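You operate a simulated robot arm through the tools that you are given. There is no shell and no other tool. Be economical: measure what you need, move in short steps, check, and stop when the job is done.

You run a simulated robot arm. Do the job below in one go: nothing can be reset, and whatever is moved stays where it is left.

## Task
Make room for bundling: raise the drop leaf, flatten the drink carton and move it and the can there.
Fine: the carton is flat before it is moved; the can stands upright; the notebook stays. Set down upright: drink can.
Where things are to end (x, y in the base frame): drink can within 0.1 m of [0.96, -0.04]; drink carton within 0.1 m of [0.65, -0.05].

Only the result counts: the job must be done as asked and must still hold three seconds after the hand-in. Knocking over, shifting, dropping, spilling or breaking anything else fails it.

## Robot
A 6-joint arm with a two-finger parallel gripper on a trunk, on a base that drives. Base frame: it is fixed to the floor where the robot stands at the start and does not move with it; the origin is under the middle of the robot, x ahead of it, y to its left, z up. Units: m, degrees, N and s.
Its first joint turns from -166.0 to 166.0 degrees. Places, roughly: drop leaf of the bundling bench [0.8, 0.1, 0.5]. Payload 3.43 kg.
The TCP is the grasp point between the finger pads, 0.034 m short of the fingertips. In the tool frame z runs along the fingers and y along their closing line. The gripper opens to 0.128 m. The fingers are 0.024 m wide and 0.012 m thick; the gripper's body (0.048 by 0.13 m) begins 0.096 m behind the TCP.
Orientation is that of the tool frame in the base frame, as [roll, pitch, yaw] about the fixed x, y, z axes, in that order (R = Rz(yaw) Ry(pitch) Rx(roll)). With the fingers straight down and closing along the base's y, the tool's x points along the base's -x, its y along +y and its z along -z.

## Interface
- The arm moves only by the tool move_arm. Its argument "steps" is a list of rows, each a list of 7 numbers: the shift along the tool's x, y, z in m, then the turn, a rotation vector about the tool's x, y, z in degrees, then the closure, from 0 (fully open) to 1 (shut). In form: [[dx, dy, dz, rx, ry, rz, hand], ...]. A call has 1 to 20 rows; each row is the pose to reach, as a shift and turn from the pose commanded when the call began, along the tool's axes at that moment. Each row takes 0.2 s and may step no farther than 0.05 m and 8.6 degrees from the row before; otherwise, or with a gripper value out of range, the whole call is refused. Where a pose cannot be reached the arm comes as near as it can. A force on the tool above 90 N (or 10 N above the force at the start of the call, whichever is more), or a blocked arm, ends the call early, and 0.2 s more pass. The fingers move at their own pace (about 0.153 m/s each) and stop on an object; they squeeze with about 29 N. The grip force told is the motor's: it shows also when the fingers shut on nothing. Time passes only in rows, and 0.2 s behind the last, so rows that repeat a pose let the fingers close. The reply holds the time, the measured pose of the TCP, the force on the tool along the base axes, the opening and the grip force, in the units named above and with some noise, with the torque about the TCP (base axes, N m) and any sound that the robot's microphone picked up.
- Cameras (640 x 400 px; columns grow to the right, rows downward): "scene" is now at [0.1678, 0.2053, 1.2004]; the picture's right is [-0.19, -0.98, 0.00], its down [-0.55, 0.11, -0.83] and it looks along [0.81, -0.16, -0.56] (base axes); focal length 263 px, centre (320, 200). "wrist" rides on the gripper at [0.076, -0.011, -0.16] in the tool frame; the picture's right is [0.15, 0.99, 0.00], its down [-0.88, 0.13, -0.46] and it looks along [-0.45, 0.07, 0.89] (tool axes); focal length 234 px, centre (320, 200). There is no depth. A picture from a camera that has moved, and an enlarged one, comes with that camera's place and axes in the base frame and with its lens.
- grab_frame(camera): a new picture of that camera. No time passes.
- steer(legs): drives the robot by 1 to 6 legs, each [ahead, left, turn to the left] in m, m and degrees, along the robot's own axes; the way and the turn of a leg run together, so that a leg with both is an arc; at most 1.5 m and 180 degrees a leg. The arm and the cameras ride along, it lands a little off, and it stops where it bumps. It gives what a move gives.
- pan_tilt(pan, tilt): turns the head with the scene camera to pan (to the left, within 143 degrees either way) and tilt (down, from -29 to 69), counted from straight ahead of the robot. It gives what a move gives.
- close_up(camera, box): a new picture of the part [left, top, right, bottom] of that camera's present view, enlarged. No time passes.
- hand_in(): hands the job in; it is judged then, once.

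Go step by step. Nothing tells you exact positions but the pictures and the camera data: compare them with the known pose of the tool, close in by small moves and look again before you grip or let go. The budget is 120 turns and 78 pictures, counting those below and the enlarged ones. Unless the task says otherwise, let go and move clear before handing in, and close with one line.

The tools are called as name(argument=value, ...) on one line, values as JSON. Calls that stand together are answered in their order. move_arm: Moves the arm, as the interface text tells. Its arguments: {"type":"object","properties":{"steps":{"type":"array","items":{"type":"array","items":{"type":"number"}}}},"required":["steps"]} The other tools are called the same way: steer (legs) drives the base; pan_tilt (pan, tilt) turns the head that bears the scene camera; grab_frame (camera) takes a picture; close_up (camera, box) takes an enlarged picture of a part of a camera's view; hand_in () hands the job in.

At the start:

```text
time_s: 0.0
tool_pos: [0.7611, -0.202, 1.0435]
ee_rot: [-179.9, 0.0, -180.0]
ft_force: [0.4, -0.7, -0.3]
torque: [0.03, 0.0, 0.01]
opening: 0.1279
gripper_force: 0.0
robot x, y, heading: [0.0001, 0.0018, -0.0]
head pan, tilt: [-10.9, 34.3]
```

scene: 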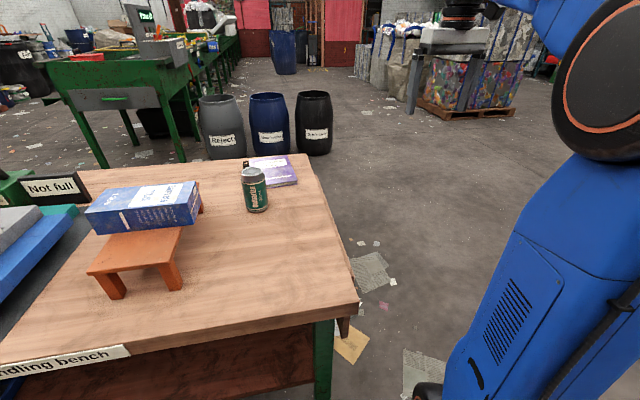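
wrist: 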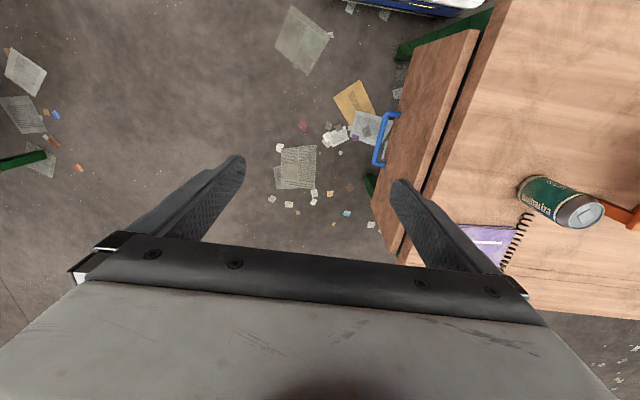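

The leaf hangs on the bench's right side with a blue handle; the can, notebook, and a carton on a little stool are on the bench top. I look closer before moving.

close_up(camera="scene", box=[60, 130, 380, 330])

close_up(camera="wrist", box=[340, 0, 640, 280])

```text
2.00 times, centred on (220, 230) of scene
camera zoom: at [0.1678, 0.2053, 1.2004], right [-0.19, -0.98, 0.0], down [-0.55, 0.11, -0.83], along [0.81, -0.16, -0.56], focal length 526 px, centre (520, 140)
```

zoom: 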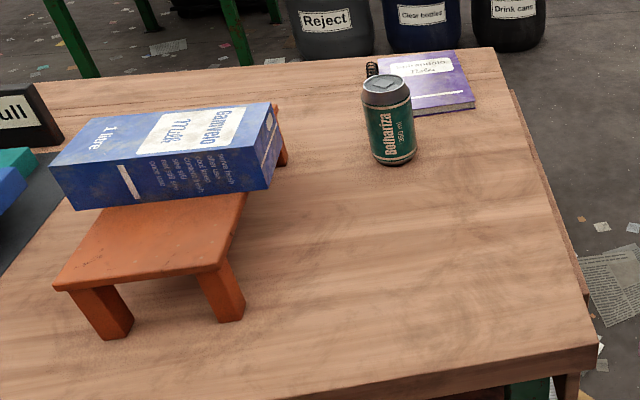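

```text
1.43 times, centred on (490, 140) of wrist
camera zoom: at [0.6859, -0.2129, 1.2035], right [-0.15, 0.99, 0.0], down [0.88, 0.13, 0.46], along [0.45, 0.07, -0.89], focal length 334 px, centre (77, 286)
```

zoom: 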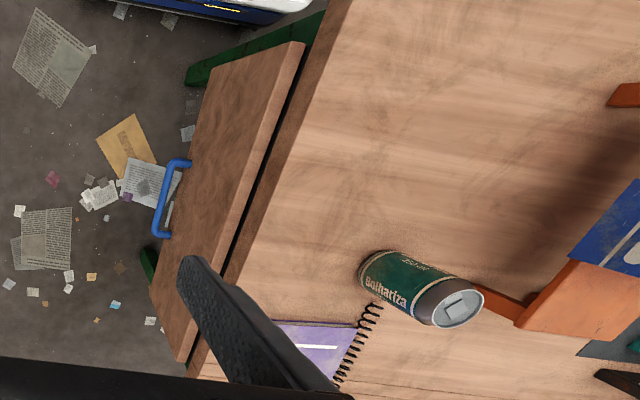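

Table top is at about z=0.755; the leaf hangs around y≈0.03, x 0.60–1.04, z 0.45–0.73, handle near (0.83, 0, 0.45). I move the arm out to the side and tilt it toward the leaf for a better look.

move_arm(steps=[[0, -0.018, 0.035, -8, 0, 0, 0], [0, -0.036, 0.07, -16, 0, 0, 0], [0, -0.054, 0.105, -24, 0, 0, 0], [0, -0.072, 0.14, -32, 0, 0, 0], [0, -0.09, 0.175, -40, 0, 0, 0], [0, -0.108, 0.21, -48, 0, 0, 0], [0, -0.126, 0.245, -56, 0, 0, 0], [0, -0.144, 0.28, -64, 0, 0, 0], [0, -0.162, 0.315, -72, 0, 0, 0], [0, -0.18, 0.35, -80, 0, 0, 0]])

grab_frame(camera="wrist")

```text
time_s: 2.2
tool_pos: [0.7604, -0.3808, 0.6972]
ee_rot: [99.9, 0.1, 180.0]
ft_force: [0.4, 0.9, 0.4]
torque: [-0.12, 0.0, -0.03]
opening: 0.1282
gripper_force: 0.0
robot x, y, heading: [-0.0005, 0.0025, 0.1]
head pan, tilt: [-10.9, 34.3]
```

```text
73 pictures are left
camera wrist: at [0.6854, -0.5383, 0.712], right [-0.15, 0.17, 0.97], down [0.88, -0.43, 0.21], along [0.45, 0.89, -0.09], focal length 234 px, centre (320, 200)
```

wrist: 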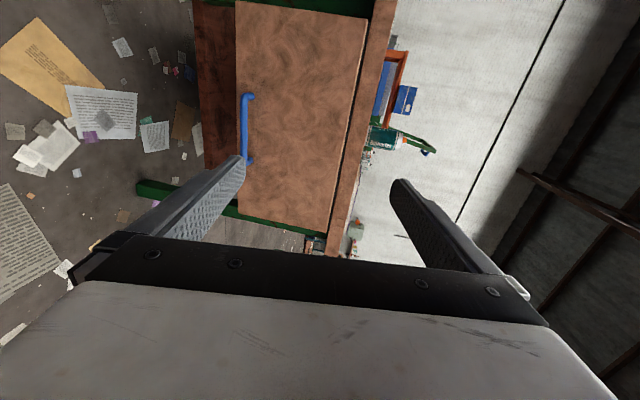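

close_up(camera="wrist", box=[190, 0, 430, 260])

```text
1.54 times, centred on (310, 130) of wrist
camera zoom: at [0.6854, -0.5383, 0.712], right [-0.15, 0.17, 0.97], down [0.88, -0.43, 0.21], along [0.45, 0.89, -0.09], focal length 360 px, centre (335, 308)
```

zoom: 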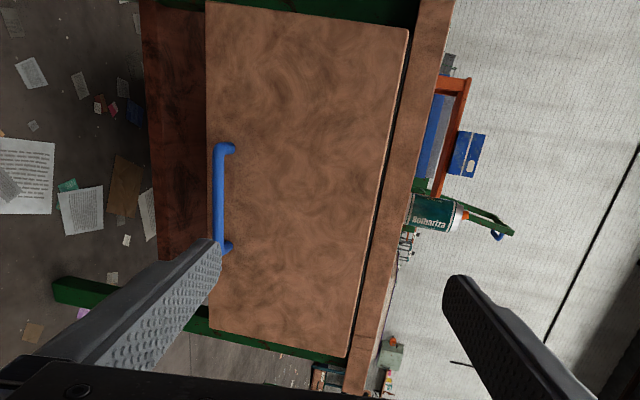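

The handle stands off the leaf's outer face near its lower edge, bar along x at about (0.82, 0.0, 0.453). I bring the open gripper level in front of it.

move_arm(steps=[[-0.007, -0.0245, 0.034, -1.25, 0, 0, 0], [-0.015, -0.049, 0.068, -2.5, 0, 0, 0], [-0.022, -0.0735, 0.101, -3.75, 0, 0, 0], [-0.03, -0.098, 0.135, -5, 0, 0, 0], [-0.037, -0.1225, 0.169, -6.25, 0, 0, 0], [-0.044, -0.147, 0.203, -7.5, 0, 0, 0], [-0.052, -0.1715, 0.236, -8.75, 0, 0, 0], [-0.059, -0.196, 0.27, -10, 0, 0, 0], [-0.059, -0.196, 0.27, -10, 0, 0, 0]])

grab_frame(camera="wrist")

```text
time_s: 4.2
tool_pos: [0.8178, -0.1498, 0.4538]
ee_rot: [90.0, 0.0, -179.9]
ft_force: [0.2, -0.7, 0.2]
torque: [0.05, 0.0, 0.04]
opening: 0.1279
gripper_force: 0.0
robot x, y, heading: [-0.0013, 0.0005, 0.0]
head pan, tilt: [-10.9, 34.3]
```

```text
71 pictures are left
camera wrist: at [0.7421, -0.3094, 0.4414], right [-0.15, 0.0, 0.99], down [0.88, -0.46, 0.13], along [0.45, 0.89, 0.07], focal length 234 px, centre (320, 200)
```

wrist: 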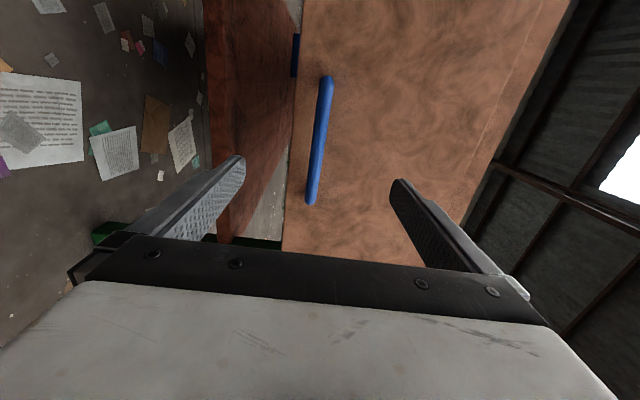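

The bar is centred between the fingers. I advance in steps toward the face.

move_arm(steps=[[0, 0, 0.03, 0, 0, 0, 0], [0, 0, 0.06, 0, 0, 0, 0], [0, 0, 0.09, 0, 0, 0, 0.4], [0, 0, 0.11, 0, 0, 0, 0.4], [0, 0, 0.13, 0, 0, 0, 0.4]])

grab_frame(camera="wrist")

```text
time_s: 5.4
tool_pos: [0.8197, -0.0219, 0.4537]
ee_rot: [90.1, 0.0, 180.0]
ft_force: [0.2, 0.4, 0.6]
torque: [0.02, 0.03, -0.01]
opening: 0.0768
gripper_force: 0.1
robot x, y, heading: [-0.0016, -0.0013, 0.2]
head pan, tilt: [-10.9, 34.3]
```

```text
70 pictures are left
camera wrist: at [0.7443, -0.1812, 0.4418], right [-0.15, 0.0, 0.99], down [0.88, -0.46, 0.13], along [0.45, 0.89, 0.07], focal length 234 px, centre (320, 200)
```

wrist: 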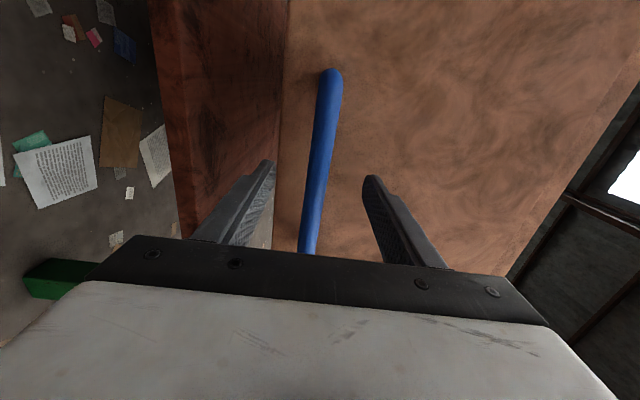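

The bar lies between the fingers; I go in 1 cm more and close.

move_arm(steps=[[0, 0, 0.006, 0, 0, 0, 0.4], [0, 0, 0.012, 0, 0, 0, 0.4], [0, 0, 0.012, 0, 0, 0, 0.8], [0, 0, 0.012, 0, 0, 0, 1], [0, 0, 0.012, 0, 0, 0, 1], [0, 0, 0.012, 0, 0, 0, 1]])

grab_frame(camera="wrist")

```text
time_s: 6.8
tool_pos: [0.8184, -0.0098, 0.4498]
ee_rot: [90.2, 0.0, 179.9]
ft_force: [-7.0, -11.7, -46.7]
torque: [-0.59, -0.2, -0.36]
opening: 0.0176
gripper_force: 45.1
robot x, y, heading: [-0.0002, -0.0003, 0.0]
head pan, tilt: [-10.9, 34.3]
```

```text
69 pictures are left
camera wrist: at [0.744, -0.1691, 0.4394], right [-0.14, 0.0, 0.99], down [0.88, -0.46, 0.13], along [0.45, 0.89, 0.06], focal length 234 px, centre (320, 200)
```

wrist: 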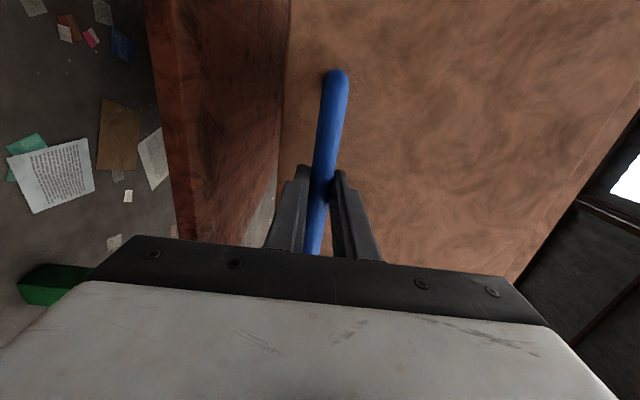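

Firm grip on the handle. I relieve the preload and start the arc around the hinge (assumed about y=0.055, z=0.725), a few degrees first.

move_arm(steps=[[0, -0.006, 0, 0, 0, 0, 1], [0, 0.0023, -0.0287, 6, 0, 0, 1], [0, 0.0136, -0.0564, 12, 0, 0, 1], [0, 0.0277, -0.0827, 18, 0, 0, 1]])

```text
time_s: 7.8
tool_pos: [0.82, -0.0862, 0.487]
ee_rot: [107.7, 0.2, -179.7]
ft_force: [-24.6, 50.1, 70.3]
torque: [0.61, 0.18, 0.12]
opening: 0.0176
gripper_force: 45.0
robot x, y, heading: [-0.0037, 0.0004, 0.2]
head pan, tilt: [-10.9, 34.3]
```

The leaf is swinging; the measured path puts the hinge nearer (0.071, 0.714). I correct the arc and continue.

move_arm(steps=[[0, 0.0072, 0.0045, 0, 0, 0, 1], [0, 0.0171, -0.0227, 6, 0, 0, 1], [0, 0.0296, -0.0488, 12, 0, 0, 1], [0, 0.0447, -0.0733, 18, 0, 0, 1]])

```text
time_s: 8.8
tool_pos: [0.8208, -0.1447, 0.5469]
ee_rot: [126.0, 0.1, -179.9]
ft_force: [-34.0, 16.2, 6.1]
torque: [0.28, -0.06, -0.03]
opening: 0.0179
gripper_force: 45.1
robot x, y, heading: [-0.0015, 0.0017, -0.3]
head pan, tilt: [-10.9, 34.3]
```

move_arm(steps=[[0.002, 0.0107, -0.0242, 6, 0, 0, 1], [0.002, 0.023, -0.0501, 12, 0, 0, 1], [0.002, 0.0377, -0.0747, 18, 0, 0, 1], [0.002, 0.0552, -0.0976, 24, 0, 0, 1]])

```text
time_s: 9.8
tool_pos: [0.8199, -0.1881, 0.6495]
ee_rot: [149.9, 0.1, -180.0]
ft_force: [28.2, 79.6, 8.4]
torque: [0.6, -0.06, -1.37]
opening: 0.0182
gripper_force: 44.2
robot x, y, heading: [0.0004, -0.0009, -0.0]
head pan, tilt: [-10.9, 34.3]
```

Refit from four points: hinge (0.065, 0.696), radius 0.258; about 63° done. Continuing with the corrected arc.

move_arm(steps=[[0.002, 0.0061, 0.0026, 1, 0, 0, 1], [0.002, 0.0166, -0.0222, 7, 0, 0, 1], [0.002, 0.0295, -0.0459, 14, 0, 0, 1], [0.002, 0.0449, -0.0681, 20, 0, 0, 1]])

```text
time_s: 10.8
tool_pos: [0.8158, -0.1892, 0.7296]
ee_rot: [170.0, 0.0, 180.0]
ft_force: [17.4, 26.6, -4.5]
torque: [0.51, -0.76, -0.1]
opening: 0.0179
gripper_force: 45.2
robot x, y, heading: [0.0009, -0.0032, -0.0]
head pan, tilt: [-10.9, 34.3]
```

move_arm(steps=[[0, 0.0094, -0.0252, 6, 0, 0, 1], [0, 0.0158, -0.0388, 9.5, 0, 0, 1]])

grab_frame(camera="scene")

grab_frame(camera="wrist")

```text
time_s: 11.4
tool_pos: [0.8164, -0.1799, 0.768]
ee_rot: [179.5, -0.3, 179.9]
ft_force: [0.6, 24.8, -38.2]
torque: [0.3, -0.62, -0.06]
opening: 0.0175
gripper_force: 45.3
robot x, y, heading: [0.0035, -0.0009, 0.5]
head pan, tilt: [-10.9, 34.3]
```

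```text
68 pictures are left
camera scene: at [0.1688, 0.2057, 1.2001], right [-0.19, -0.98, 0.0], down [-0.55, 0.11, -0.83], along [0.81, -0.16, -0.56], focal length 263 px, centre (320, 200)
```

scene: 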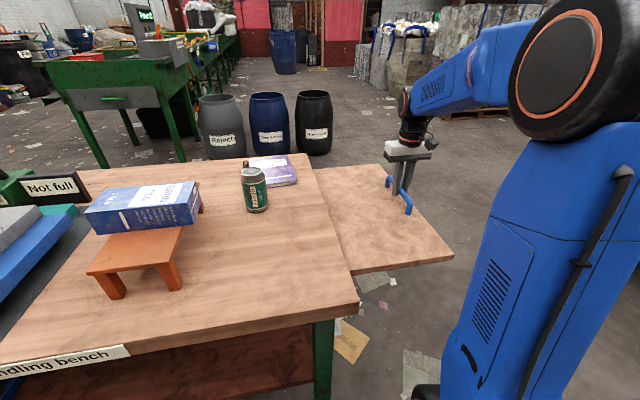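

```text
67 pictures are left
camera wrist: at [0.7415, -0.192, 0.9291], right [-0.15, 0.99, 0.01], down [0.88, 0.13, 0.45], along [0.45, 0.07, -0.89], focal length 234 px, centre (320, 200)
```

wrist: 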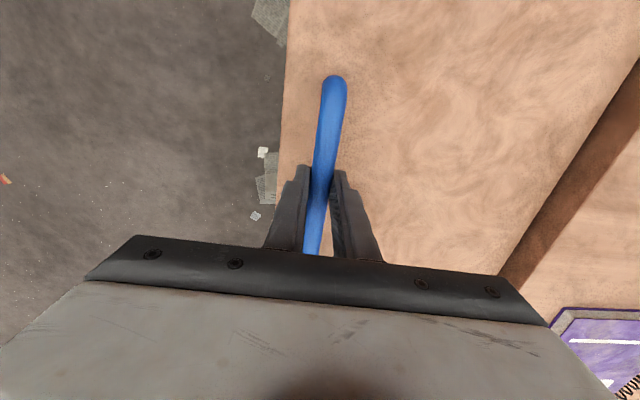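

The leaf is almost level. I push a little further up to find a stop or a latch click.

move_arm(steps=[[0, 0.0015, -0.004, 1, 0, 0, 1], [0, 0.003, -0.008, 2, 0, 0, 1]])

```text
time_s: 12.0
tool_pos: [0.8175, -0.1793, 0.7783]
ee_rot: [-178.4, -0.2, 179.9]
ft_force: [-8.4, 1.3, -42.1]
torque: [0.07, 0.3, 0.07]
opening: 0.0179
gripper_force: 45.1
robot x, y, heading: [0.0009, 0.0035, -0.1]
head pan, tilt: [-10.9, 34.3]
```

move_arm(steps=[[0, 0.0015, -0.004, 1, 0, 0, 1], [0, 0.003, -0.008, 2, 0, 0, 1], [0, 0.0045, -0.012, 3, 0, 0, 1]])

grab_frame(camera="scene")

```text
time_s: 12.8
tool_pos: [0.8168, -0.1697, 0.792]
ee_rot: [-175.6, 0.3, -179.9]
ft_force: [-0.2, -0.8, -0.4]
torque: [0.03, 0.0, 0.02]
opening: 0.0
gripper_force: 32.6
robot x, y, heading: [0.0016, 0.0018, -0.2]
head pan, tilt: [-10.9, 34.3]
```

```text
66 pictures are left
camera scene: at [0.1679, 0.2057, 1.2004], right [-0.19, -0.98, 0.0], down [-0.55, 0.11, -0.83], along [0.81, -0.16, -0.56], focal length 263 px, centre (320, 200)
```

scene: 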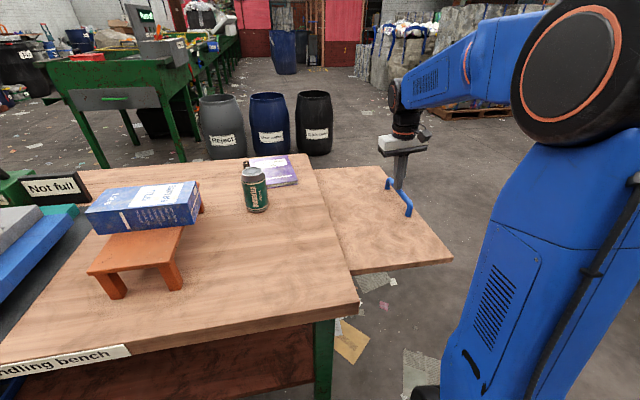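

The fingers slid off the bar as the leaf met its stop, yet the leaf looks level. I wait a moment and check that it stays up.

move_arm(steps=[[0, 0, -0.01, 0, 0, 0, 0.8], [0, 0, -0.02, 0, 0, 0, 0.8], [0, 0, -0.02, 0, 0, 0, 0.8], [0, 0, -0.02, 0, 0, 0, 0.8], [0, 0, -0.02, 0, 0, 0, 0.8]])

close_up(camera="scene", box=[200, 130, 520, 330])

grab_frame(camera="wrist")

```text
time_s: 14.0
tool_pos: [0.8158, -0.1714, 0.8126]
ee_rot: [-175.5, 0.1, 180.0]
ft_force: [-0.3, -0.4, -0.4]
torque: [-0.04, 0.01, -0.01]
opening: 0.0257
gripper_force: 0.1
robot x, y, heading: [-0.0038, 0.0007, -0.2]
head pan, tilt: [-10.9, 34.3]
```

```text
2.00 times, centred on (360, 230) of scene
camera zoom: at [0.1678, 0.2053, 1.2004], right [-0.19, -0.98, 0.0], down [-0.55, 0.11, -0.83], along [0.81, -0.16, -0.56], focal length 526 px, centre (240, 140)
```

zoom: 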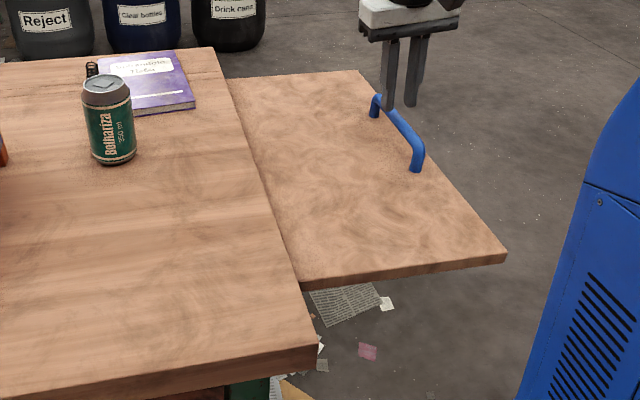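

```text
64 pictures are left
camera wrist: at [0.7405, -0.1686, 0.9718], right [-0.15, 0.99, -0.08], down [0.88, 0.17, 0.44], along [0.45, 0.0, -0.89], focal length 234 px, centre (320, 200)
```

wrist: 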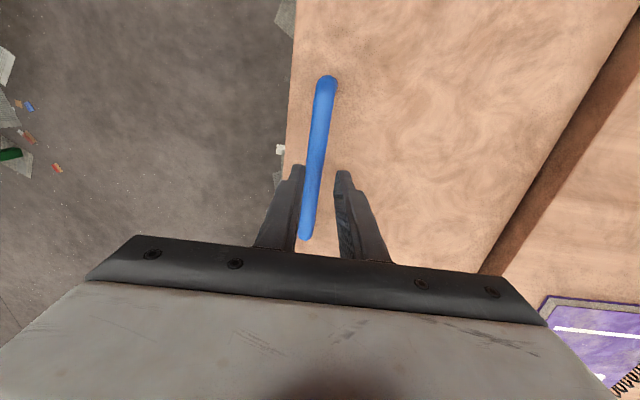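

The leaf is level, parallel with the bench, and stays up on its own. I now raise the arm clear and go over to view the carton on its stool (about x 0.69, y 0.48).

move_arm(steps=[[0, 0, -0.045, -1, 0, 0, 0.5], [0, 0, -0.09, -2, 0, 0, 0], [0, 0, -0.135, -3, 0, 0, 0], [0, 0, -0.18, -4.5, 0, 0, 0], [0, -0.02, -0.225, -4.5, 0, 0, 0], [0, -0.02, -0.27, -4.5, 0, 0, 0], [0, -0.02, -0.315, -4.5, 0, 0, 0]])

move_arm(steps=[[0.01, 0.045, 0, 0, 0, 0, 0], [0.02, 0.09, 0, 0, 0, 0, 0], [0.03, 0.135, 0, 0, 0, 0, 0], [0.04, 0.18, 0, 0, 0, 0, 0], [0.05, 0.225, 0, 0, 0, 0, 0], [0.06, 0.27, 0, 0, 0, 0, 0], [0.07, 0.315, 0, 0, 0, 0, 0], [0.08, 0.36, 0, 0, 0, 0, 0], [0.09, 0.405, 0, 0, 0, 0, 0], [0.1, 0.45, 0, 0, 0, 0, 0], [0.11, 0.495, 0, 0, 0, 0, 0], [0.12, 0.54, 0, 0, 0, 0, 0], [0.13, 0.585, 0, 0, 0, 0, 0]])

grab_frame(camera="wrist")

grab_frame(camera="scene")

```text
time_s: 15.6
tool_pos: [0.814, -0.1653, 1.1277]
ee_rot: [-179.9, -0.1, 180.0]
ft_force: [0.8, 0.1, -1.0]
torque: [0.01, 0.05, 0.01]
opening: 0.128
gripper_force: 0.1
robot x, y, heading: [-0.0012, -0.0011, -0.2]
head pan, tilt: [-10.9, 34.3]
```

```text
time_s: 18.4
tool_pos: [0.687, 0.4162, 1.1295]
ee_rot: [179.9, 0.2, 179.9]
ft_force: [-0.5, -0.3, 0.8]
torque: [0.06, -0.04, -0.01]
opening: 0.1279
gripper_force: 0.1
robot x, y, heading: [-0.0022, -0.0026, -0.2]
head pan, tilt: [-10.9, 34.3]
```

```text
63 pictures are left
camera wrist: at [0.6106, 0.4055, 1.2887], right [-0.15, 0.99, 0.0], down [0.88, 0.13, 0.46], along [0.45, 0.07, -0.89], focal length 234 px, centre (320, 200)
```

wrist: 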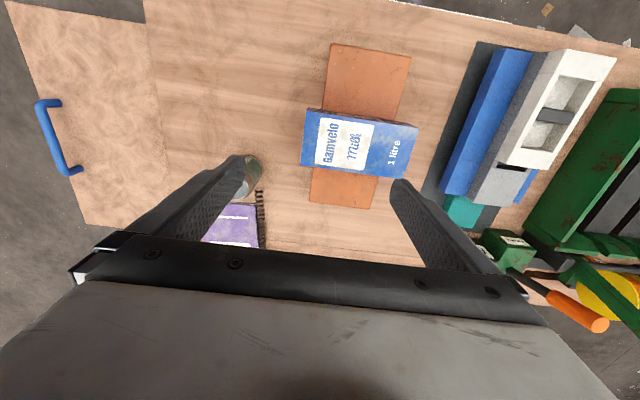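

```text
62 pictures are left
camera scene: at [0.1678, 0.2049, 1.2004], right [-0.19, -0.98, 0.0], down [-0.55, 0.11, -0.83], along [0.81, -0.16, -0.56], focal length 263 px, centre (320, 200)
```

scene: 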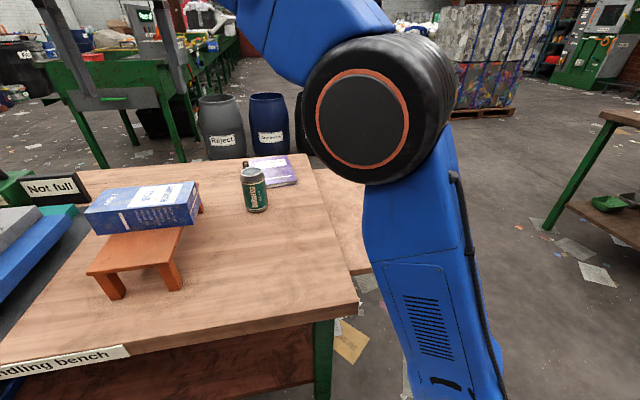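

close_up(camera="wrist", box=[290, 20, 640, 340])

pan_tilt(pan=35, tilt=35)

grab_frame(camera="scene")

```text
1.25 times, centred on (465, 180) of wrist
camera zoom: at [0.6106, 0.4055, 1.2887], right [-0.15, 0.99, 0.0], down [0.88, 0.13, 0.46], along [0.45, 0.07, -0.89], focal length 293 px, centre (139, 225)
```

zoom: 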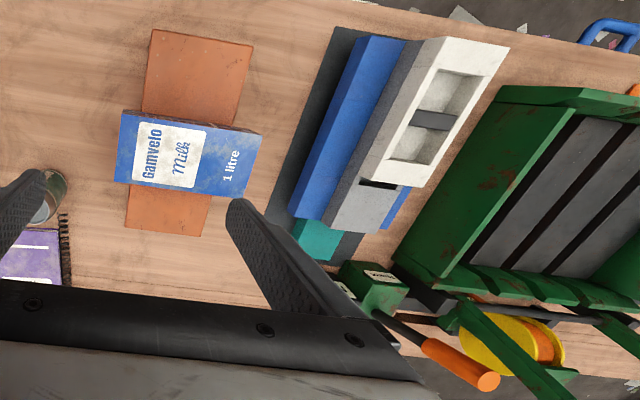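

```text
time_s: 19.5
tool_pos: [0.6861, 0.4162, 1.1285]
ee_rot: [180.0, 0.1, 180.0]
ft_force: [0.9, 0.7, 0.2]
torque: [0.03, 0.01, 0.0]
opening: 0.128
gripper_force: 0.1
robot x, y, heading: [-0.004, 0.0009, 0.2]
head pan, tilt: [35.0, 35.0]
```

```text
60 pictures are left
camera scene: at [0.1531, 0.2726, 1.1992], right [0.57, -0.82, 0.0], down [-0.47, -0.33, -0.82], along [0.67, 0.47, -0.57], focal length 263 px, centre (320, 200)
```

scene: 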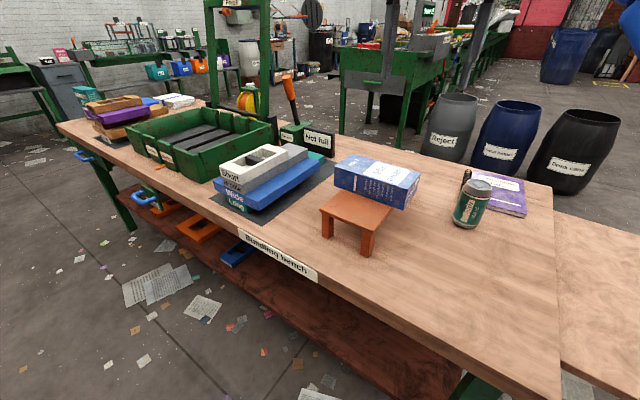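

No press machine is about; the carton (top z≈0.886, centre 0.70, 0.487, 9 x 20 cm, lying along y) sits centred on the stool (top ≈0.834). I'll press it flat from above with the fingertips, first moving over its centre.

move_arm(steps=[[-0.004, 0.02, 0.035, 0, 0, 0, 0.5], [-0.007, 0.04, 0.07, 0, 0, 0, 0.5], [-0.011, 0.055, 0.105, 0, 0, 0, 0.5], [-0.014, 0.071, 0.14, 0, 0, 0, 0.5], [-0.014, 0.071, 0.175, 0, 0, 0, 0.5], [-0.014, 0.071, 0.175, 0, 0, 0, 0.5]])

grab_frame(camera="wrist")

grab_frame(camera="scene")

```text
time_s: 20.9
tool_pos: [0.7003, 0.4903, 0.9547]
ee_rot: [179.9, 0.0, -180.0]
ft_force: [-0.3, -0.3, 0.2]
torque: [-0.02, 0.01, 0.01]
opening: 0.0639
gripper_force: 0.1
robot x, y, heading: [0.0032, -0.0052, 0.3]
head pan, tilt: [35.0, 35.0]
```

```text
59 pictures are left
camera wrist: at [0.6249, 0.4797, 1.1143], right [-0.15, 0.99, 0.0], down [0.88, 0.13, 0.46], along [0.45, 0.07, -0.89], focal length 234 px, centre (320, 200)
```

wrist: 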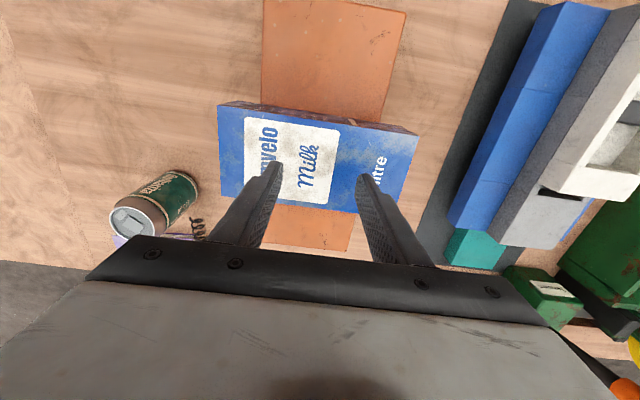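

```text
58 pictures are left
camera scene: at [0.153, 0.2727, 1.1992], right [0.57, -0.82, 0.0], down [-0.47, -0.33, -0.82], along [0.67, 0.47, -0.57], focal length 263 px, centre (320, 200)
```

scene: 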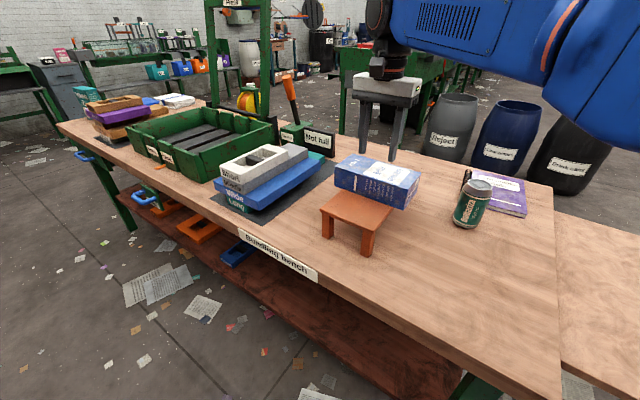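

Centred. Now I press down slowly and watch the force.

move_arm(steps=[[0, -0.003, 0.015, 0, 0, 0, 0.5], [0, -0.003, 0.028, 0, 0, 0, 0.5], [0, -0.003, 0.033, 0, 0, 0, 0.5], [0, -0.003, 0.038, 0, 0, 0, 0.5], [0, -0.003, 0.043, 0, 0, 0, 0.5]])

```text
time_s: 22.1
tool_pos: [0.7005, 0.4875, 0.9101]
ee_rot: [-180.0, 0.0, 180.0]
ft_force: [-0.2, 0.1, 0.2]
torque: [-0.01, 0.01, -0.01]
opening: 0.0642
gripper_force: 0.0
robot x, y, heading: [0.0007, -0.0004, 0.1]
head pan, tilt: [35.0, 35.0]
```

move_arm(steps=[[0, 0, 0.004, 0, 0, 0, 0.5], [0, 0, 0.008, 0, 0, 0, 0.5], [0, 0, 0.012, 0, 0, 0, 0.5], [0, 0, 0.016, 0, 0, 0, 0.5], [0, 0, 0.02, 0, 0, 0, 0.5]])

```text
time_s: 23.3
tool_pos: [0.6998, 0.4879, 0.8881]
ee_rot: [180.0, 0.0, -180.0]
ft_force: [0.8, -0.5, 0.1]
torque: [-0.02, -0.02, 0.01]
opening: 0.0639
gripper_force: 0.1
robot x, y, heading: [-0.0016, -0.0014, 0.1]
head pan, tilt: [35.0, 35.0]
```

No contact yet at tip height 0.854; I look before going on.

grab_frame(camera="wrist")

close_up(camera="scene", box=[280, 90, 520, 260])

```text
57 pictures are left
camera wrist: at [0.624, 0.4778, 1.0483], right [-0.15, 0.99, 0.0], down [0.88, 0.13, 0.46], along [0.45, 0.07, -0.89], focal length 234 px, centre (320, 200)
```

wrist: 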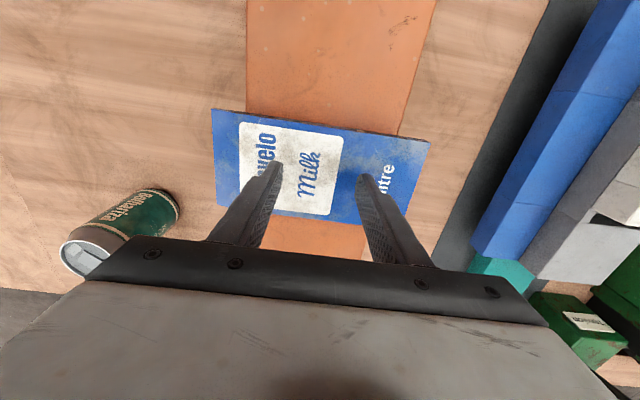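

```text
2.35 times, centred on (400, 175) of scene
camera zoom: at [0.1531, 0.2727, 1.1992], right [0.57, -0.82, 0.0], down [-0.47, -0.33, -0.82], along [0.67, 0.47, -0.57], focal length 619 px, centre (132, 259)
```

zoom: 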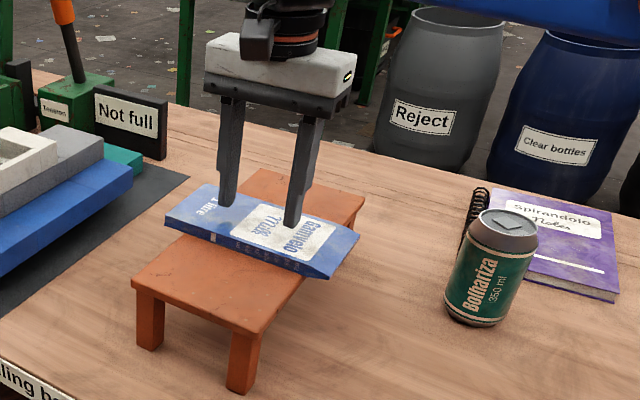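

The carton is collapsing easily under the fingers. I keep pressing until it's fully flat.

move_arm(steps=[[0, 0, 0.004, 0, 0, 0, 0.5], [0, 0, 0.008, 0, 0, 0, 0.5], [0, 0, 0.012, 0, 0, 0, 0.5]])

```text
time_s: 24.1
tool_pos: [0.7001, 0.4881, 0.8778]
ee_rot: [179.9, 0.1, 180.0]
ft_force: [0.6, 2.7, 11.4]
torque: [-0.02, -0.01, 0.04]
opening: 0.064
gripper_force: 0.0
robot x, y, heading: [0.0004, -0.0002, 0.2]
head pan, tilt: [35.0, 35.0]
```

move_arm(steps=[[0, 0, 0.002, 0, 0, 0, 0.5], [0, 0, 0.004, 0, 0, 0, 0.5]])

close_up(camera="scene", box=[280, 90, 520, 260])

```text
time_s: 24.7
tool_pos: [0.6992, 0.4882, 0.8771]
ee_rot: [179.7, 0.3, 180.0]
ft_force: [1.2, 10.4, 55.2]
torque: [-0.7, 0.06, 0.03]
opening: 0.0639
gripper_force: 0.0
robot x, y, heading: [-0.0012, -0.0005, 0.3]
head pan, tilt: [35.0, 35.0]
```

```text
2.35 times, centred on (400, 175) of scene
camera zoom: at [0.1516, 0.2721, 1.1996], right [0.57, -0.82, 0.0], down [-0.47, -0.33, -0.82], along [0.67, 0.47, -0.57], focal length 619 px, centre (132, 259)
```

zoom: 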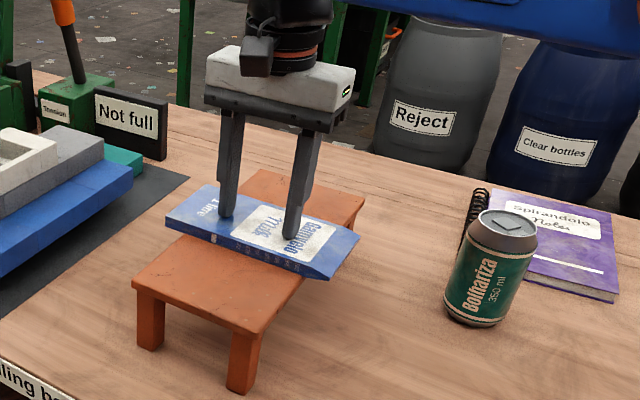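

It has bottomed out, about 1 cm thick. I lift off and check that it stays flat.

move_arm(steps=[[0, 0, -0.03, 0, 0, 0, 0.5], [0, 0, -0.07, 0, 0, 0, 0.3], [0, 0, -0.11, 0, 0, 0, 0], [0, 0, -0.11, 0, 0, 0, 0]])

close_up(camera="scene", box=[280, 90, 520, 260])

close_up(camera="wrist", box=[180, 0, 500, 250])

```text
time_s: 25.7
tool_pos: [0.6998, 0.4879, 0.9804]
ee_rot: [-180.0, 0.0, 179.9]
ft_force: [-0.2, 0.1, -1.0]
torque: [0.01, -0.04, -0.02]
opening: 0.1279
gripper_force: 0.1
robot x, y, heading: [-0.0012, -0.0031, -0.2]
head pan, tilt: [35.0, 35.0]
```

```text
2.35 times, centred on (400, 175) of scene
camera zoom: at [0.1531, 0.2726, 1.1992], right [0.57, -0.82, 0.0], down [-0.47, -0.33, -0.82], along [0.67, 0.47, -0.57], focal length 619 px, centre (132, 259)
```

zoom: 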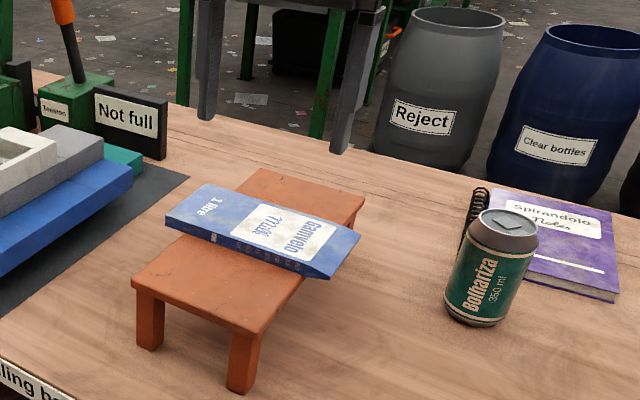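

```text
1.60 times, centred on (340, 125) of wrist
camera zoom: at [0.6234, 0.4777, 1.1407], right [-0.15, 0.99, 0.0], down [0.88, 0.13, 0.46], along [0.45, 0.07, -0.89], focal length 375 px, centre (288, 320)
```

zoom: 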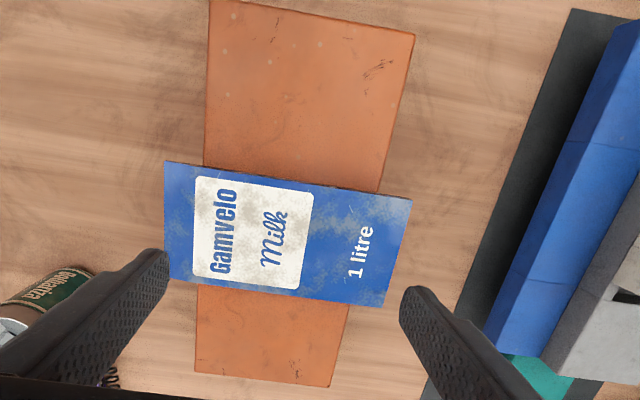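

It stays flat: centre (0.703, 0.487), top ≈0.844, 9.3 cm wide in x. I turn the gripper 90° to take it across its width.

move_arm(steps=[[0, 0, 0, 0, 0, 8.2, 0], [0, 0, 0, 0, 0, 16.4, 0], [0, 0, 0, 0, 0, 24.6, 0], [0, 0, 0, 0, 0, 32.8, 0], [0, 0, 0, 0, 0, 41, 0], [0, 0, 0, 0, 0, 49.2, 0], [0, 0, 0, 0, 0, 57.4, 0], [0, 0, 0, 0, 0, 65.6, 0], [0, 0, 0, 0, 0, 73.8, 0], [0, 0, 0, 0, 0, 82, 0], [-0.003, 0, 0, 0, 0, 90, 0], [-0.003, 0, 0.04, 0, 0, 90, 0], [-0.003, 0, 0.08, 0, 0, 90, 0], [-0.003, 0, 0.08, 0, 0, 90, 0]])

grab_frame(camera="wrist")

close_up(camera="scene", box=[280, 90, 520, 260])

```text
time_s: 28.7
tool_pos: [0.7064, 0.4887, 0.9032]
ee_rot: [180.0, 0.0, 90.0]
ft_force: [-0.2, 0.9, -0.1]
torque: [0.01, 0.01, 0.03]
opening: 0.128
gripper_force: 0.0
robot x, y, heading: [-0.0002, -0.0012, 0.0]
head pan, tilt: [35.0, 35.0]
```

```text
52 pictures are left
camera wrist: at [0.6945, 0.5654, 1.0639], right [0.99, 0.15, 0.0], down [0.13, -0.88, 0.46], along [0.07, -0.45, -0.89], focal length 234 px, centre (320, 200)
```

wrist: 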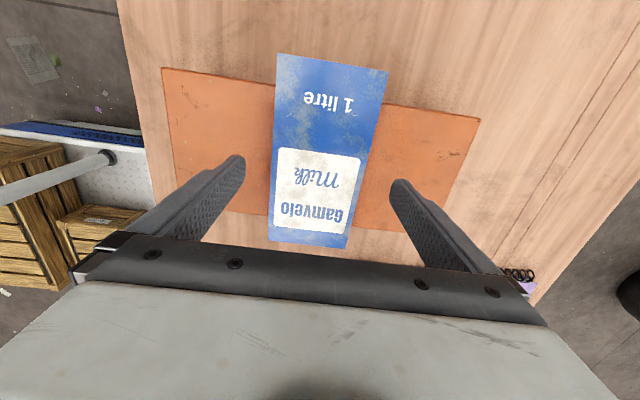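

```text
2.35 times, centred on (400, 175) of scene
camera zoom: at [0.1531, 0.2727, 1.1992], right [0.57, -0.82, 0.0], down [-0.47, -0.33, -0.82], along [0.67, 0.47, -0.57], focal length 619 px, centre (132, 259)
```

zoom: 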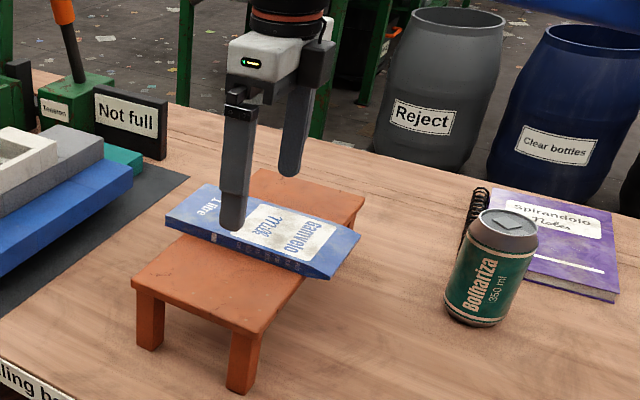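

Fingers straddle the carton. I descend toward the stool top with care.

move_arm(steps=[[0, -0.003, 0.015, 0, 0, 0, 0], [0, -0.003, 0.025, 0, 0, 0, 0], [0, -0.003, 0.029, 0, 0, 0, 0], [0, -0.003, 0.032, 0, 0, 0, 0]])

close_up(camera="scene", box=[320, 130, 440, 220])

```text
time_s: 29.7
tool_pos: [0.702, 0.4877, 0.8726]
ee_rot: [-179.9, 0.0, 90.0]
ft_force: [0.6, 0.1, -0.3]
torque: [0.02, -0.01, 0.0]
opening: 0.1279
gripper_force: 0.0
robot x, y, heading: [0.0021, -0.0002, 0.1]
head pan, tilt: [35.0, 35.0]
```

```text
4.44 times, centred on (380, 175) of scene
camera zoom: at [0.1531, 0.2727, 1.1992], right [0.57, -0.82, 0.0], down [-0.47, -0.33, -0.82], along [0.67, 0.47, -0.57], focal length 1169 px, centre (53, 311)
```

zoom: 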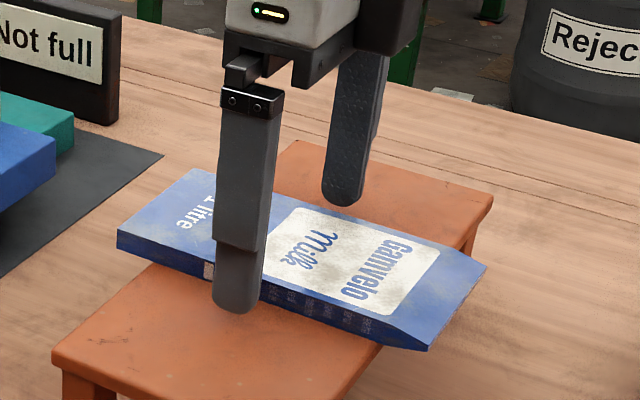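

move_arm(steps=[[0, 0, 0.003, 0, 0, 0, 0], [0, 0, 0.006, 0, 0, 0, 0]])

close_up(camera="scene", box=[320, 130, 440, 220])

```text
time_s: 30.3
tool_pos: [0.7007, 0.4871, 0.865]
ee_rot: [-180.0, 0.1, 90.0]
ft_force: [-0.3, 0.2, 0.2]
torque: [0.01, -0.02, -0.01]
opening: 0.1278
gripper_force: 0.0
robot x, y, heading: [-0.0007, -0.0013, -0.1]
head pan, tilt: [35.0, 35.0]
```

```text
4.44 times, centred on (380, 175) of scene
camera zoom: at [0.1531, 0.2727, 1.1992], right [0.57, -0.82, 0.0], down [-0.47, -0.33, -0.82], along [0.67, 0.47, -0.57], focal length 1169 px, centre (53, 311)
```

zoom: 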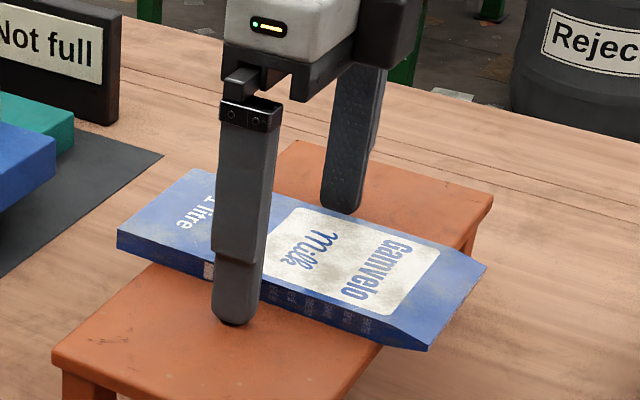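

Tips are just above the stool; I close on the carton's edges.

move_arm(steps=[[0, 0, 0, 0, 0, 0, 0.2], [0, 0, 0, 0, 0, 0, 0.3], [0, 0, 0, 0, 0, 0, 0.5], [0, 0, 0, 0, 0, 0, 0.5]])

close_up(camera="scene", box=[320, 130, 440, 220])

```text
time_s: 31.3
tool_pos: [0.7006, 0.4878, 0.8657]
ee_rot: [-180.0, 0.1, 90.1]
ft_force: [0.4, 0.2, 1.3]
torque: [0.08, -0.05, 0.01]
opening: 0.0909
gripper_force: 28.6
robot x, y, heading: [0.0015, -0.002, -0.1]
head pan, tilt: [35.0, 35.0]
```

```text
4.44 times, centred on (380, 175) of scene
camera zoom: at [0.153, 0.2727, 1.1992], right [0.57, -0.82, 0.0], down [-0.47, -0.33, -0.82], along [0.67, 0.47, -0.57], focal length 1169 px, centre (53, 311)
```

zoom: 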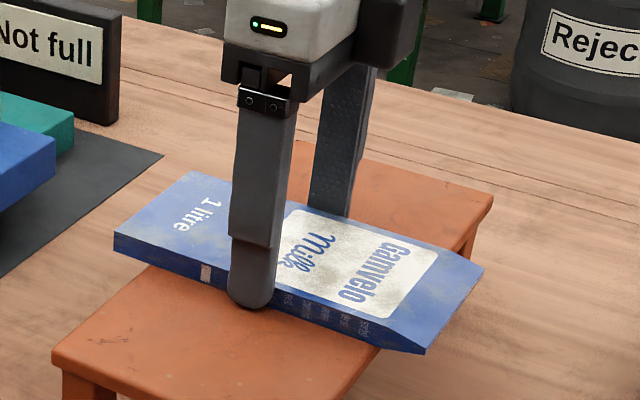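

Gripped with 29 N. I lift slowly and check the hold.

move_arm(steps=[[0, 0, -0.01, 0, 0, 0, 0.5], [0, 0, -0.03, 0, 0, 0, 0.5], [0, 0, -0.06, 0, 0, 0, 0.5], [0, 0, -0.09, 0, 0, 0, 0.5]])

grab_frame(camera="scene")

```text
time_s: 32.3
tool_pos: [0.699, 0.4874, 0.9536]
ee_rot: [180.0, 0.0, 90.0]
ft_force: [0.5, -0.2, -0.8]
torque: [-0.01, 0.02, 0.0]
opening: 0.0642
gripper_force: 0.1
robot x, y, heading: [-0.0018, -0.0004, 0.0]
head pan, tilt: [35.0, 35.0]
```

```text
47 pictures are left
camera scene: at [0.1531, 0.2727, 1.1992], right [0.57, -0.82, 0.0], down [-0.47, -0.33, -0.82], along [0.67, 0.47, -0.57], focal length 263 px, centre (320, 200)
```

scene: 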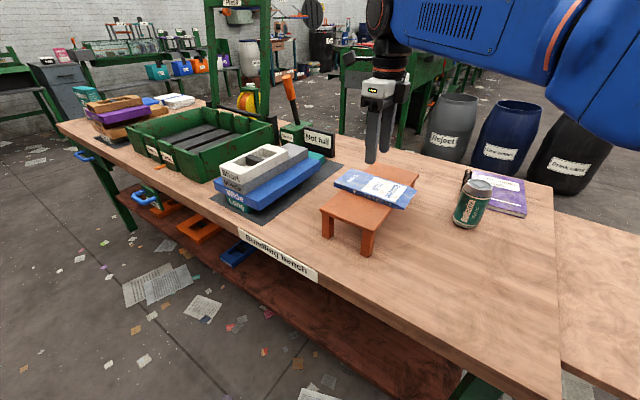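

The carton slipped out of the shallow grip and remains flat on the stool. I look at how it lies now.

close_up(camera="scene", box=[300, 140, 440, 260])

close_up(camera="wrist", box=[120, 0, 520, 270])

```text
3.33 times, centred on (370, 200) of scene
camera zoom: at [0.1531, 0.2727, 1.1992], right [0.57, -0.82, 0.0], down [-0.47, -0.33, -0.82], along [0.67, 0.47, -0.57], focal length 877 px, centre (153, 200)
```

zoom: 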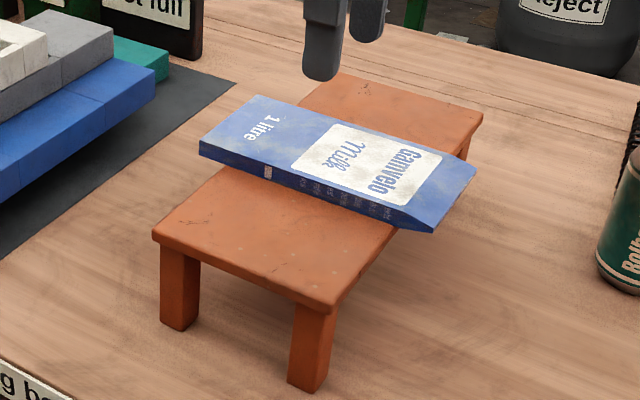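

```text
1.48 times, centred on (320, 135) of wrist
camera zoom: at [0.6883, 0.5648, 1.1146], right [0.99, 0.15, 0.0], down [0.13, -0.88, 0.46], along [0.07, -0.45, -0.89], focal length 347 px, centre (320, 296)
```

zoom: 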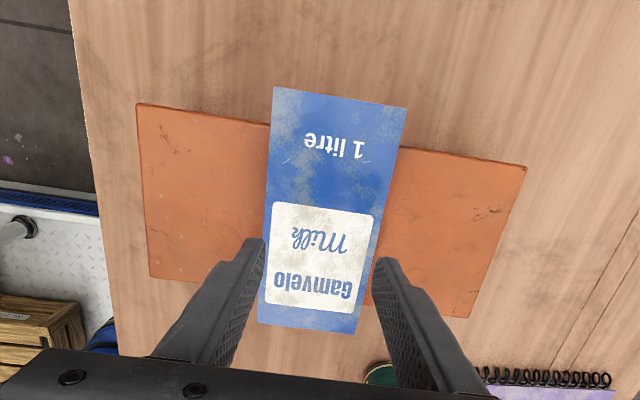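

The carton is still in place, about 16 mm thick. I retry with the tips right down on the stool top and full closure, lifting slowly.

move_arm(steps=[[0, 0, 0.02, 0, 0, 0, 0.1], [0, 0, 0.05, 0, 0, 0, 0], [0, 0, 0.08, 0, 0, 0, 0], [0, 0, 0.09, 0, 0, 0, 0], [0, 0, 0.093, 0, 0, 0, 0], [0, 0, 0.095, 0, 0, 0, 0]])

```text
time_s: 33.7
tool_pos: [0.699, 0.4897, 0.8647]
ee_rot: [179.8, -0.4, 90.0]
ft_force: [2.7, 15.4, 51.2]
torque: [-0.05, 3.3, -1.02]
opening: 0.126
gripper_force: 0.1
robot x, y, heading: [-0.0037, 0.0039, 0.0]
head pan, tilt: [35.0, 35.0]
```

One finger touches the stool. I ease off, close fully and lift in tiny steps.

move_arm(steps=[[0, 0, -0.003, 0, 0, 0, 0], [0, 0, -0.003, 0, 0, 0, 0.25], [0, 0, -0.003, 0, 0, 0, 0.6], [0, 0, -0.003, 0, 0, 0, 1], [0, 0, -0.003, 0, 0, 0, 1]])

move_arm(steps=[[0, 0, -0.003, 0, 0, 0, 1], [0, 0, -0.006, 0, 0, 0, 1], [0, 0, -0.009, 0, 0, 0, 1]])

close_up(camera="scene", box=[300, 140, 440, 260])

```text
time_s: 34.9
tool_pos: [0.6992, 0.4866, 0.865]
ee_rot: [180.0, -0.1, 90.0]
ft_force: [-12.9, -12.9, 20.0]
torque: [-0.21, 1.52, 0.86]
opening: 0.0909
gripper_force: 29.0
robot x, y, heading: [-0.0, -0.0011, 0.1]
head pan, tilt: [35.0, 35.0]
```

```text
time_s: 35.7
tool_pos: [0.7021, 0.4876, 0.8711]
ee_rot: [180.0, 0.0, 89.9]
ft_force: [0.6, 0.0, -0.7]
torque: [-0.01, -0.01, 0.02]
opening: 0.0904
gripper_force: 28.7
robot x, y, heading: [0.0, -0.0011, 0.1]
head pan, tilt: [35.0, 35.0]
```

```text
3.33 times, centred on (370, 200) of scene
camera zoom: at [0.1532, 0.2728, 1.1992], right [0.57, -0.82, 0.0], down [-0.47, -0.33, -0.82], along [0.67, 0.47, -0.57], focal length 877 px, centre (153, 200)
```

zoom: 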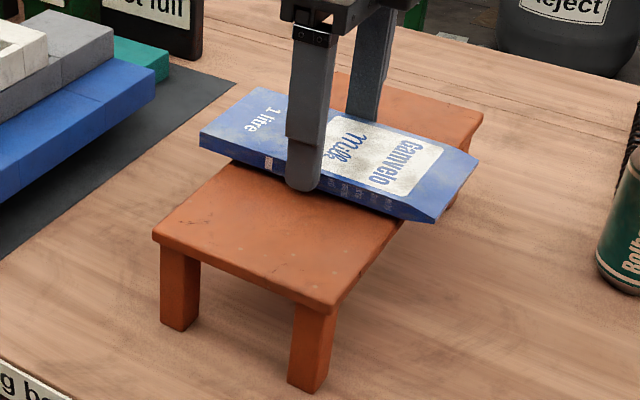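

It's coming up this time. I continue slowly.

move_arm(steps=[[0, 0, -0.004, 0, 0, 0, 1], [0, 0, -0.008, 0, 0, 0, 1], [0, 0, -0.012, 0, 0, 0, 1], [0, 0, -0.017, 0, 0, 0, 1], [0, 0, -0.022, 0, 0, 0, 1], [0, 0, -0.028, 0, 0, 0, 1]])

close_up(camera="scene", box=[300, 140, 440, 260])

```text
time_s: 37.1
tool_pos: [0.7002, 0.4879, 0.8993]
ee_rot: [-180.0, 0.0, 90.1]
ft_force: [0.2, 1.2, -1.0]
torque: [0.01, 0.01, 0.03]
opening: 0.0909
gripper_force: 29.2
robot x, y, heading: [-0.0027, 0.0003, -0.3]
head pan, tilt: [35.0, 35.0]
```

```text
3.33 times, centred on (370, 200) of scene
camera zoom: at [0.153, 0.2727, 1.1992], right [0.57, -0.82, 0.0], down [-0.47, -0.33, -0.82], along [0.67, 0.47, -0.57], focal length 877 px, centre (153, 200)
```

zoom: 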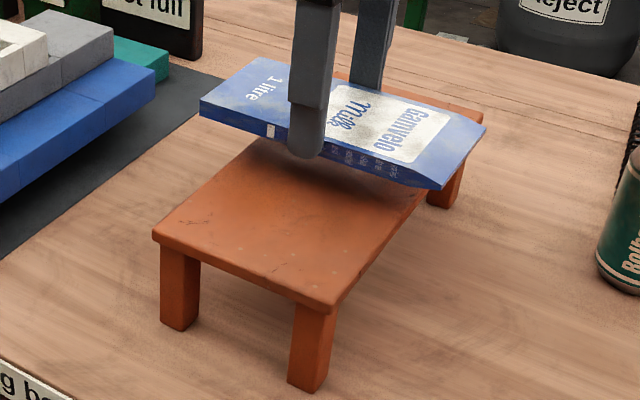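

Holding well. I raise it a little further, then carry it gently toward the leaf.

move_arm(steps=[[0, 0, -0.006, 0, 0, 0, 1], [0, 0, -0.014, 0, 0, 0, 1], [0, 0, -0.024, 0, 0, 0, 1], [-0.006, -0.001, -0.034, 0, 0, 0, 1], [-0.014, -0.002, -0.044, 0, 0, 0, 1], [-0.024, -0.003, -0.052, 0, 0, 0, 1], [-0.036, -0.004, -0.058, 0, 0, 0, 1], [-0.05, -0.006, -0.06, 0, 0, 0, 1], [-0.065, -0.008, -0.06, 0, 0, 0, 1], [-0.08, -0.01, -0.06, 0, 0, 0, 1], [-0.095, -0.012, -0.06, 0, 0, 0, 1], [-0.11, -0.014, -0.06, 0, 0, 0, 1], [-0.125, -0.016, -0.06, 0, 0, 0, 1], [-0.14, -0.018, -0.06, 0, 0, 0, 1], [-0.155, -0.02, -0.06, 0, 0, 0, 1], [-0.17, -0.021, -0.06, 0, 0, 0, 1], [-0.185, -0.022, -0.06, 0, 0, 0, 1], [-0.198, -0.023, -0.06, 0, 0, 0, 1], [-0.208, -0.024, -0.06, 0, 0, 0, 1], [-0.213, -0.025, -0.06, 0, 0, 0, 1]])

pan_tilt(pan=0, tilt=38)

grab_frame(camera="scene")

```text
time_s: 41.3
tool_pos: [0.6754, 0.2716, 0.9595]
ee_rot: [180.0, 0.0, 90.0]
ft_force: [-0.1, -0.1, -0.8]
torque: [-0.01, 0.0, 0.01]
opening: 0.0907
gripper_force: 29.2
robot x, y, heading: [-0.0026, -0.0031, 0.3]
head pan, tilt: [35.0, 35.0]
```

```text
time_s: 42.3
tool_pos: [0.676, 0.2725, 0.9581]
ee_rot: [-179.9, 0.0, 90.0]
ft_force: [-0.1, 0.3, -0.7]
torque: [0.0, -0.01, 0.01]
opening: 0.091
gripper_force: 28.8
robot x, y, heading: [0.0027, -0.0001, -0.2]
head pan, tilt: [0.0, 38.0]
```

```text
42 pictures are left
camera scene: at [0.1672, 0.2222, 1.1947], right [0.0, -1.0, 0.0], down [-0.62, 0.0, -0.79], along [0.79, 0.0, -0.62], focal length 263 px, centre (320, 200)
```

scene: 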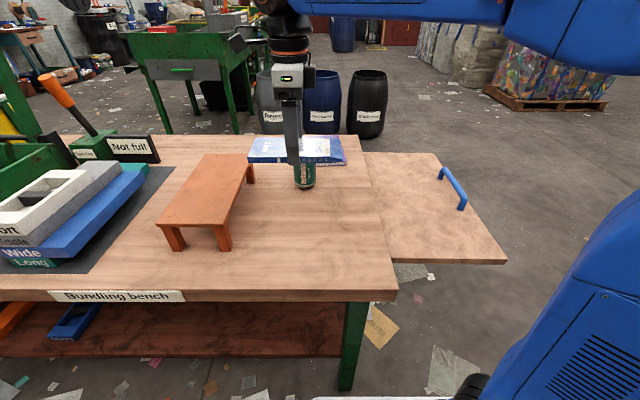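

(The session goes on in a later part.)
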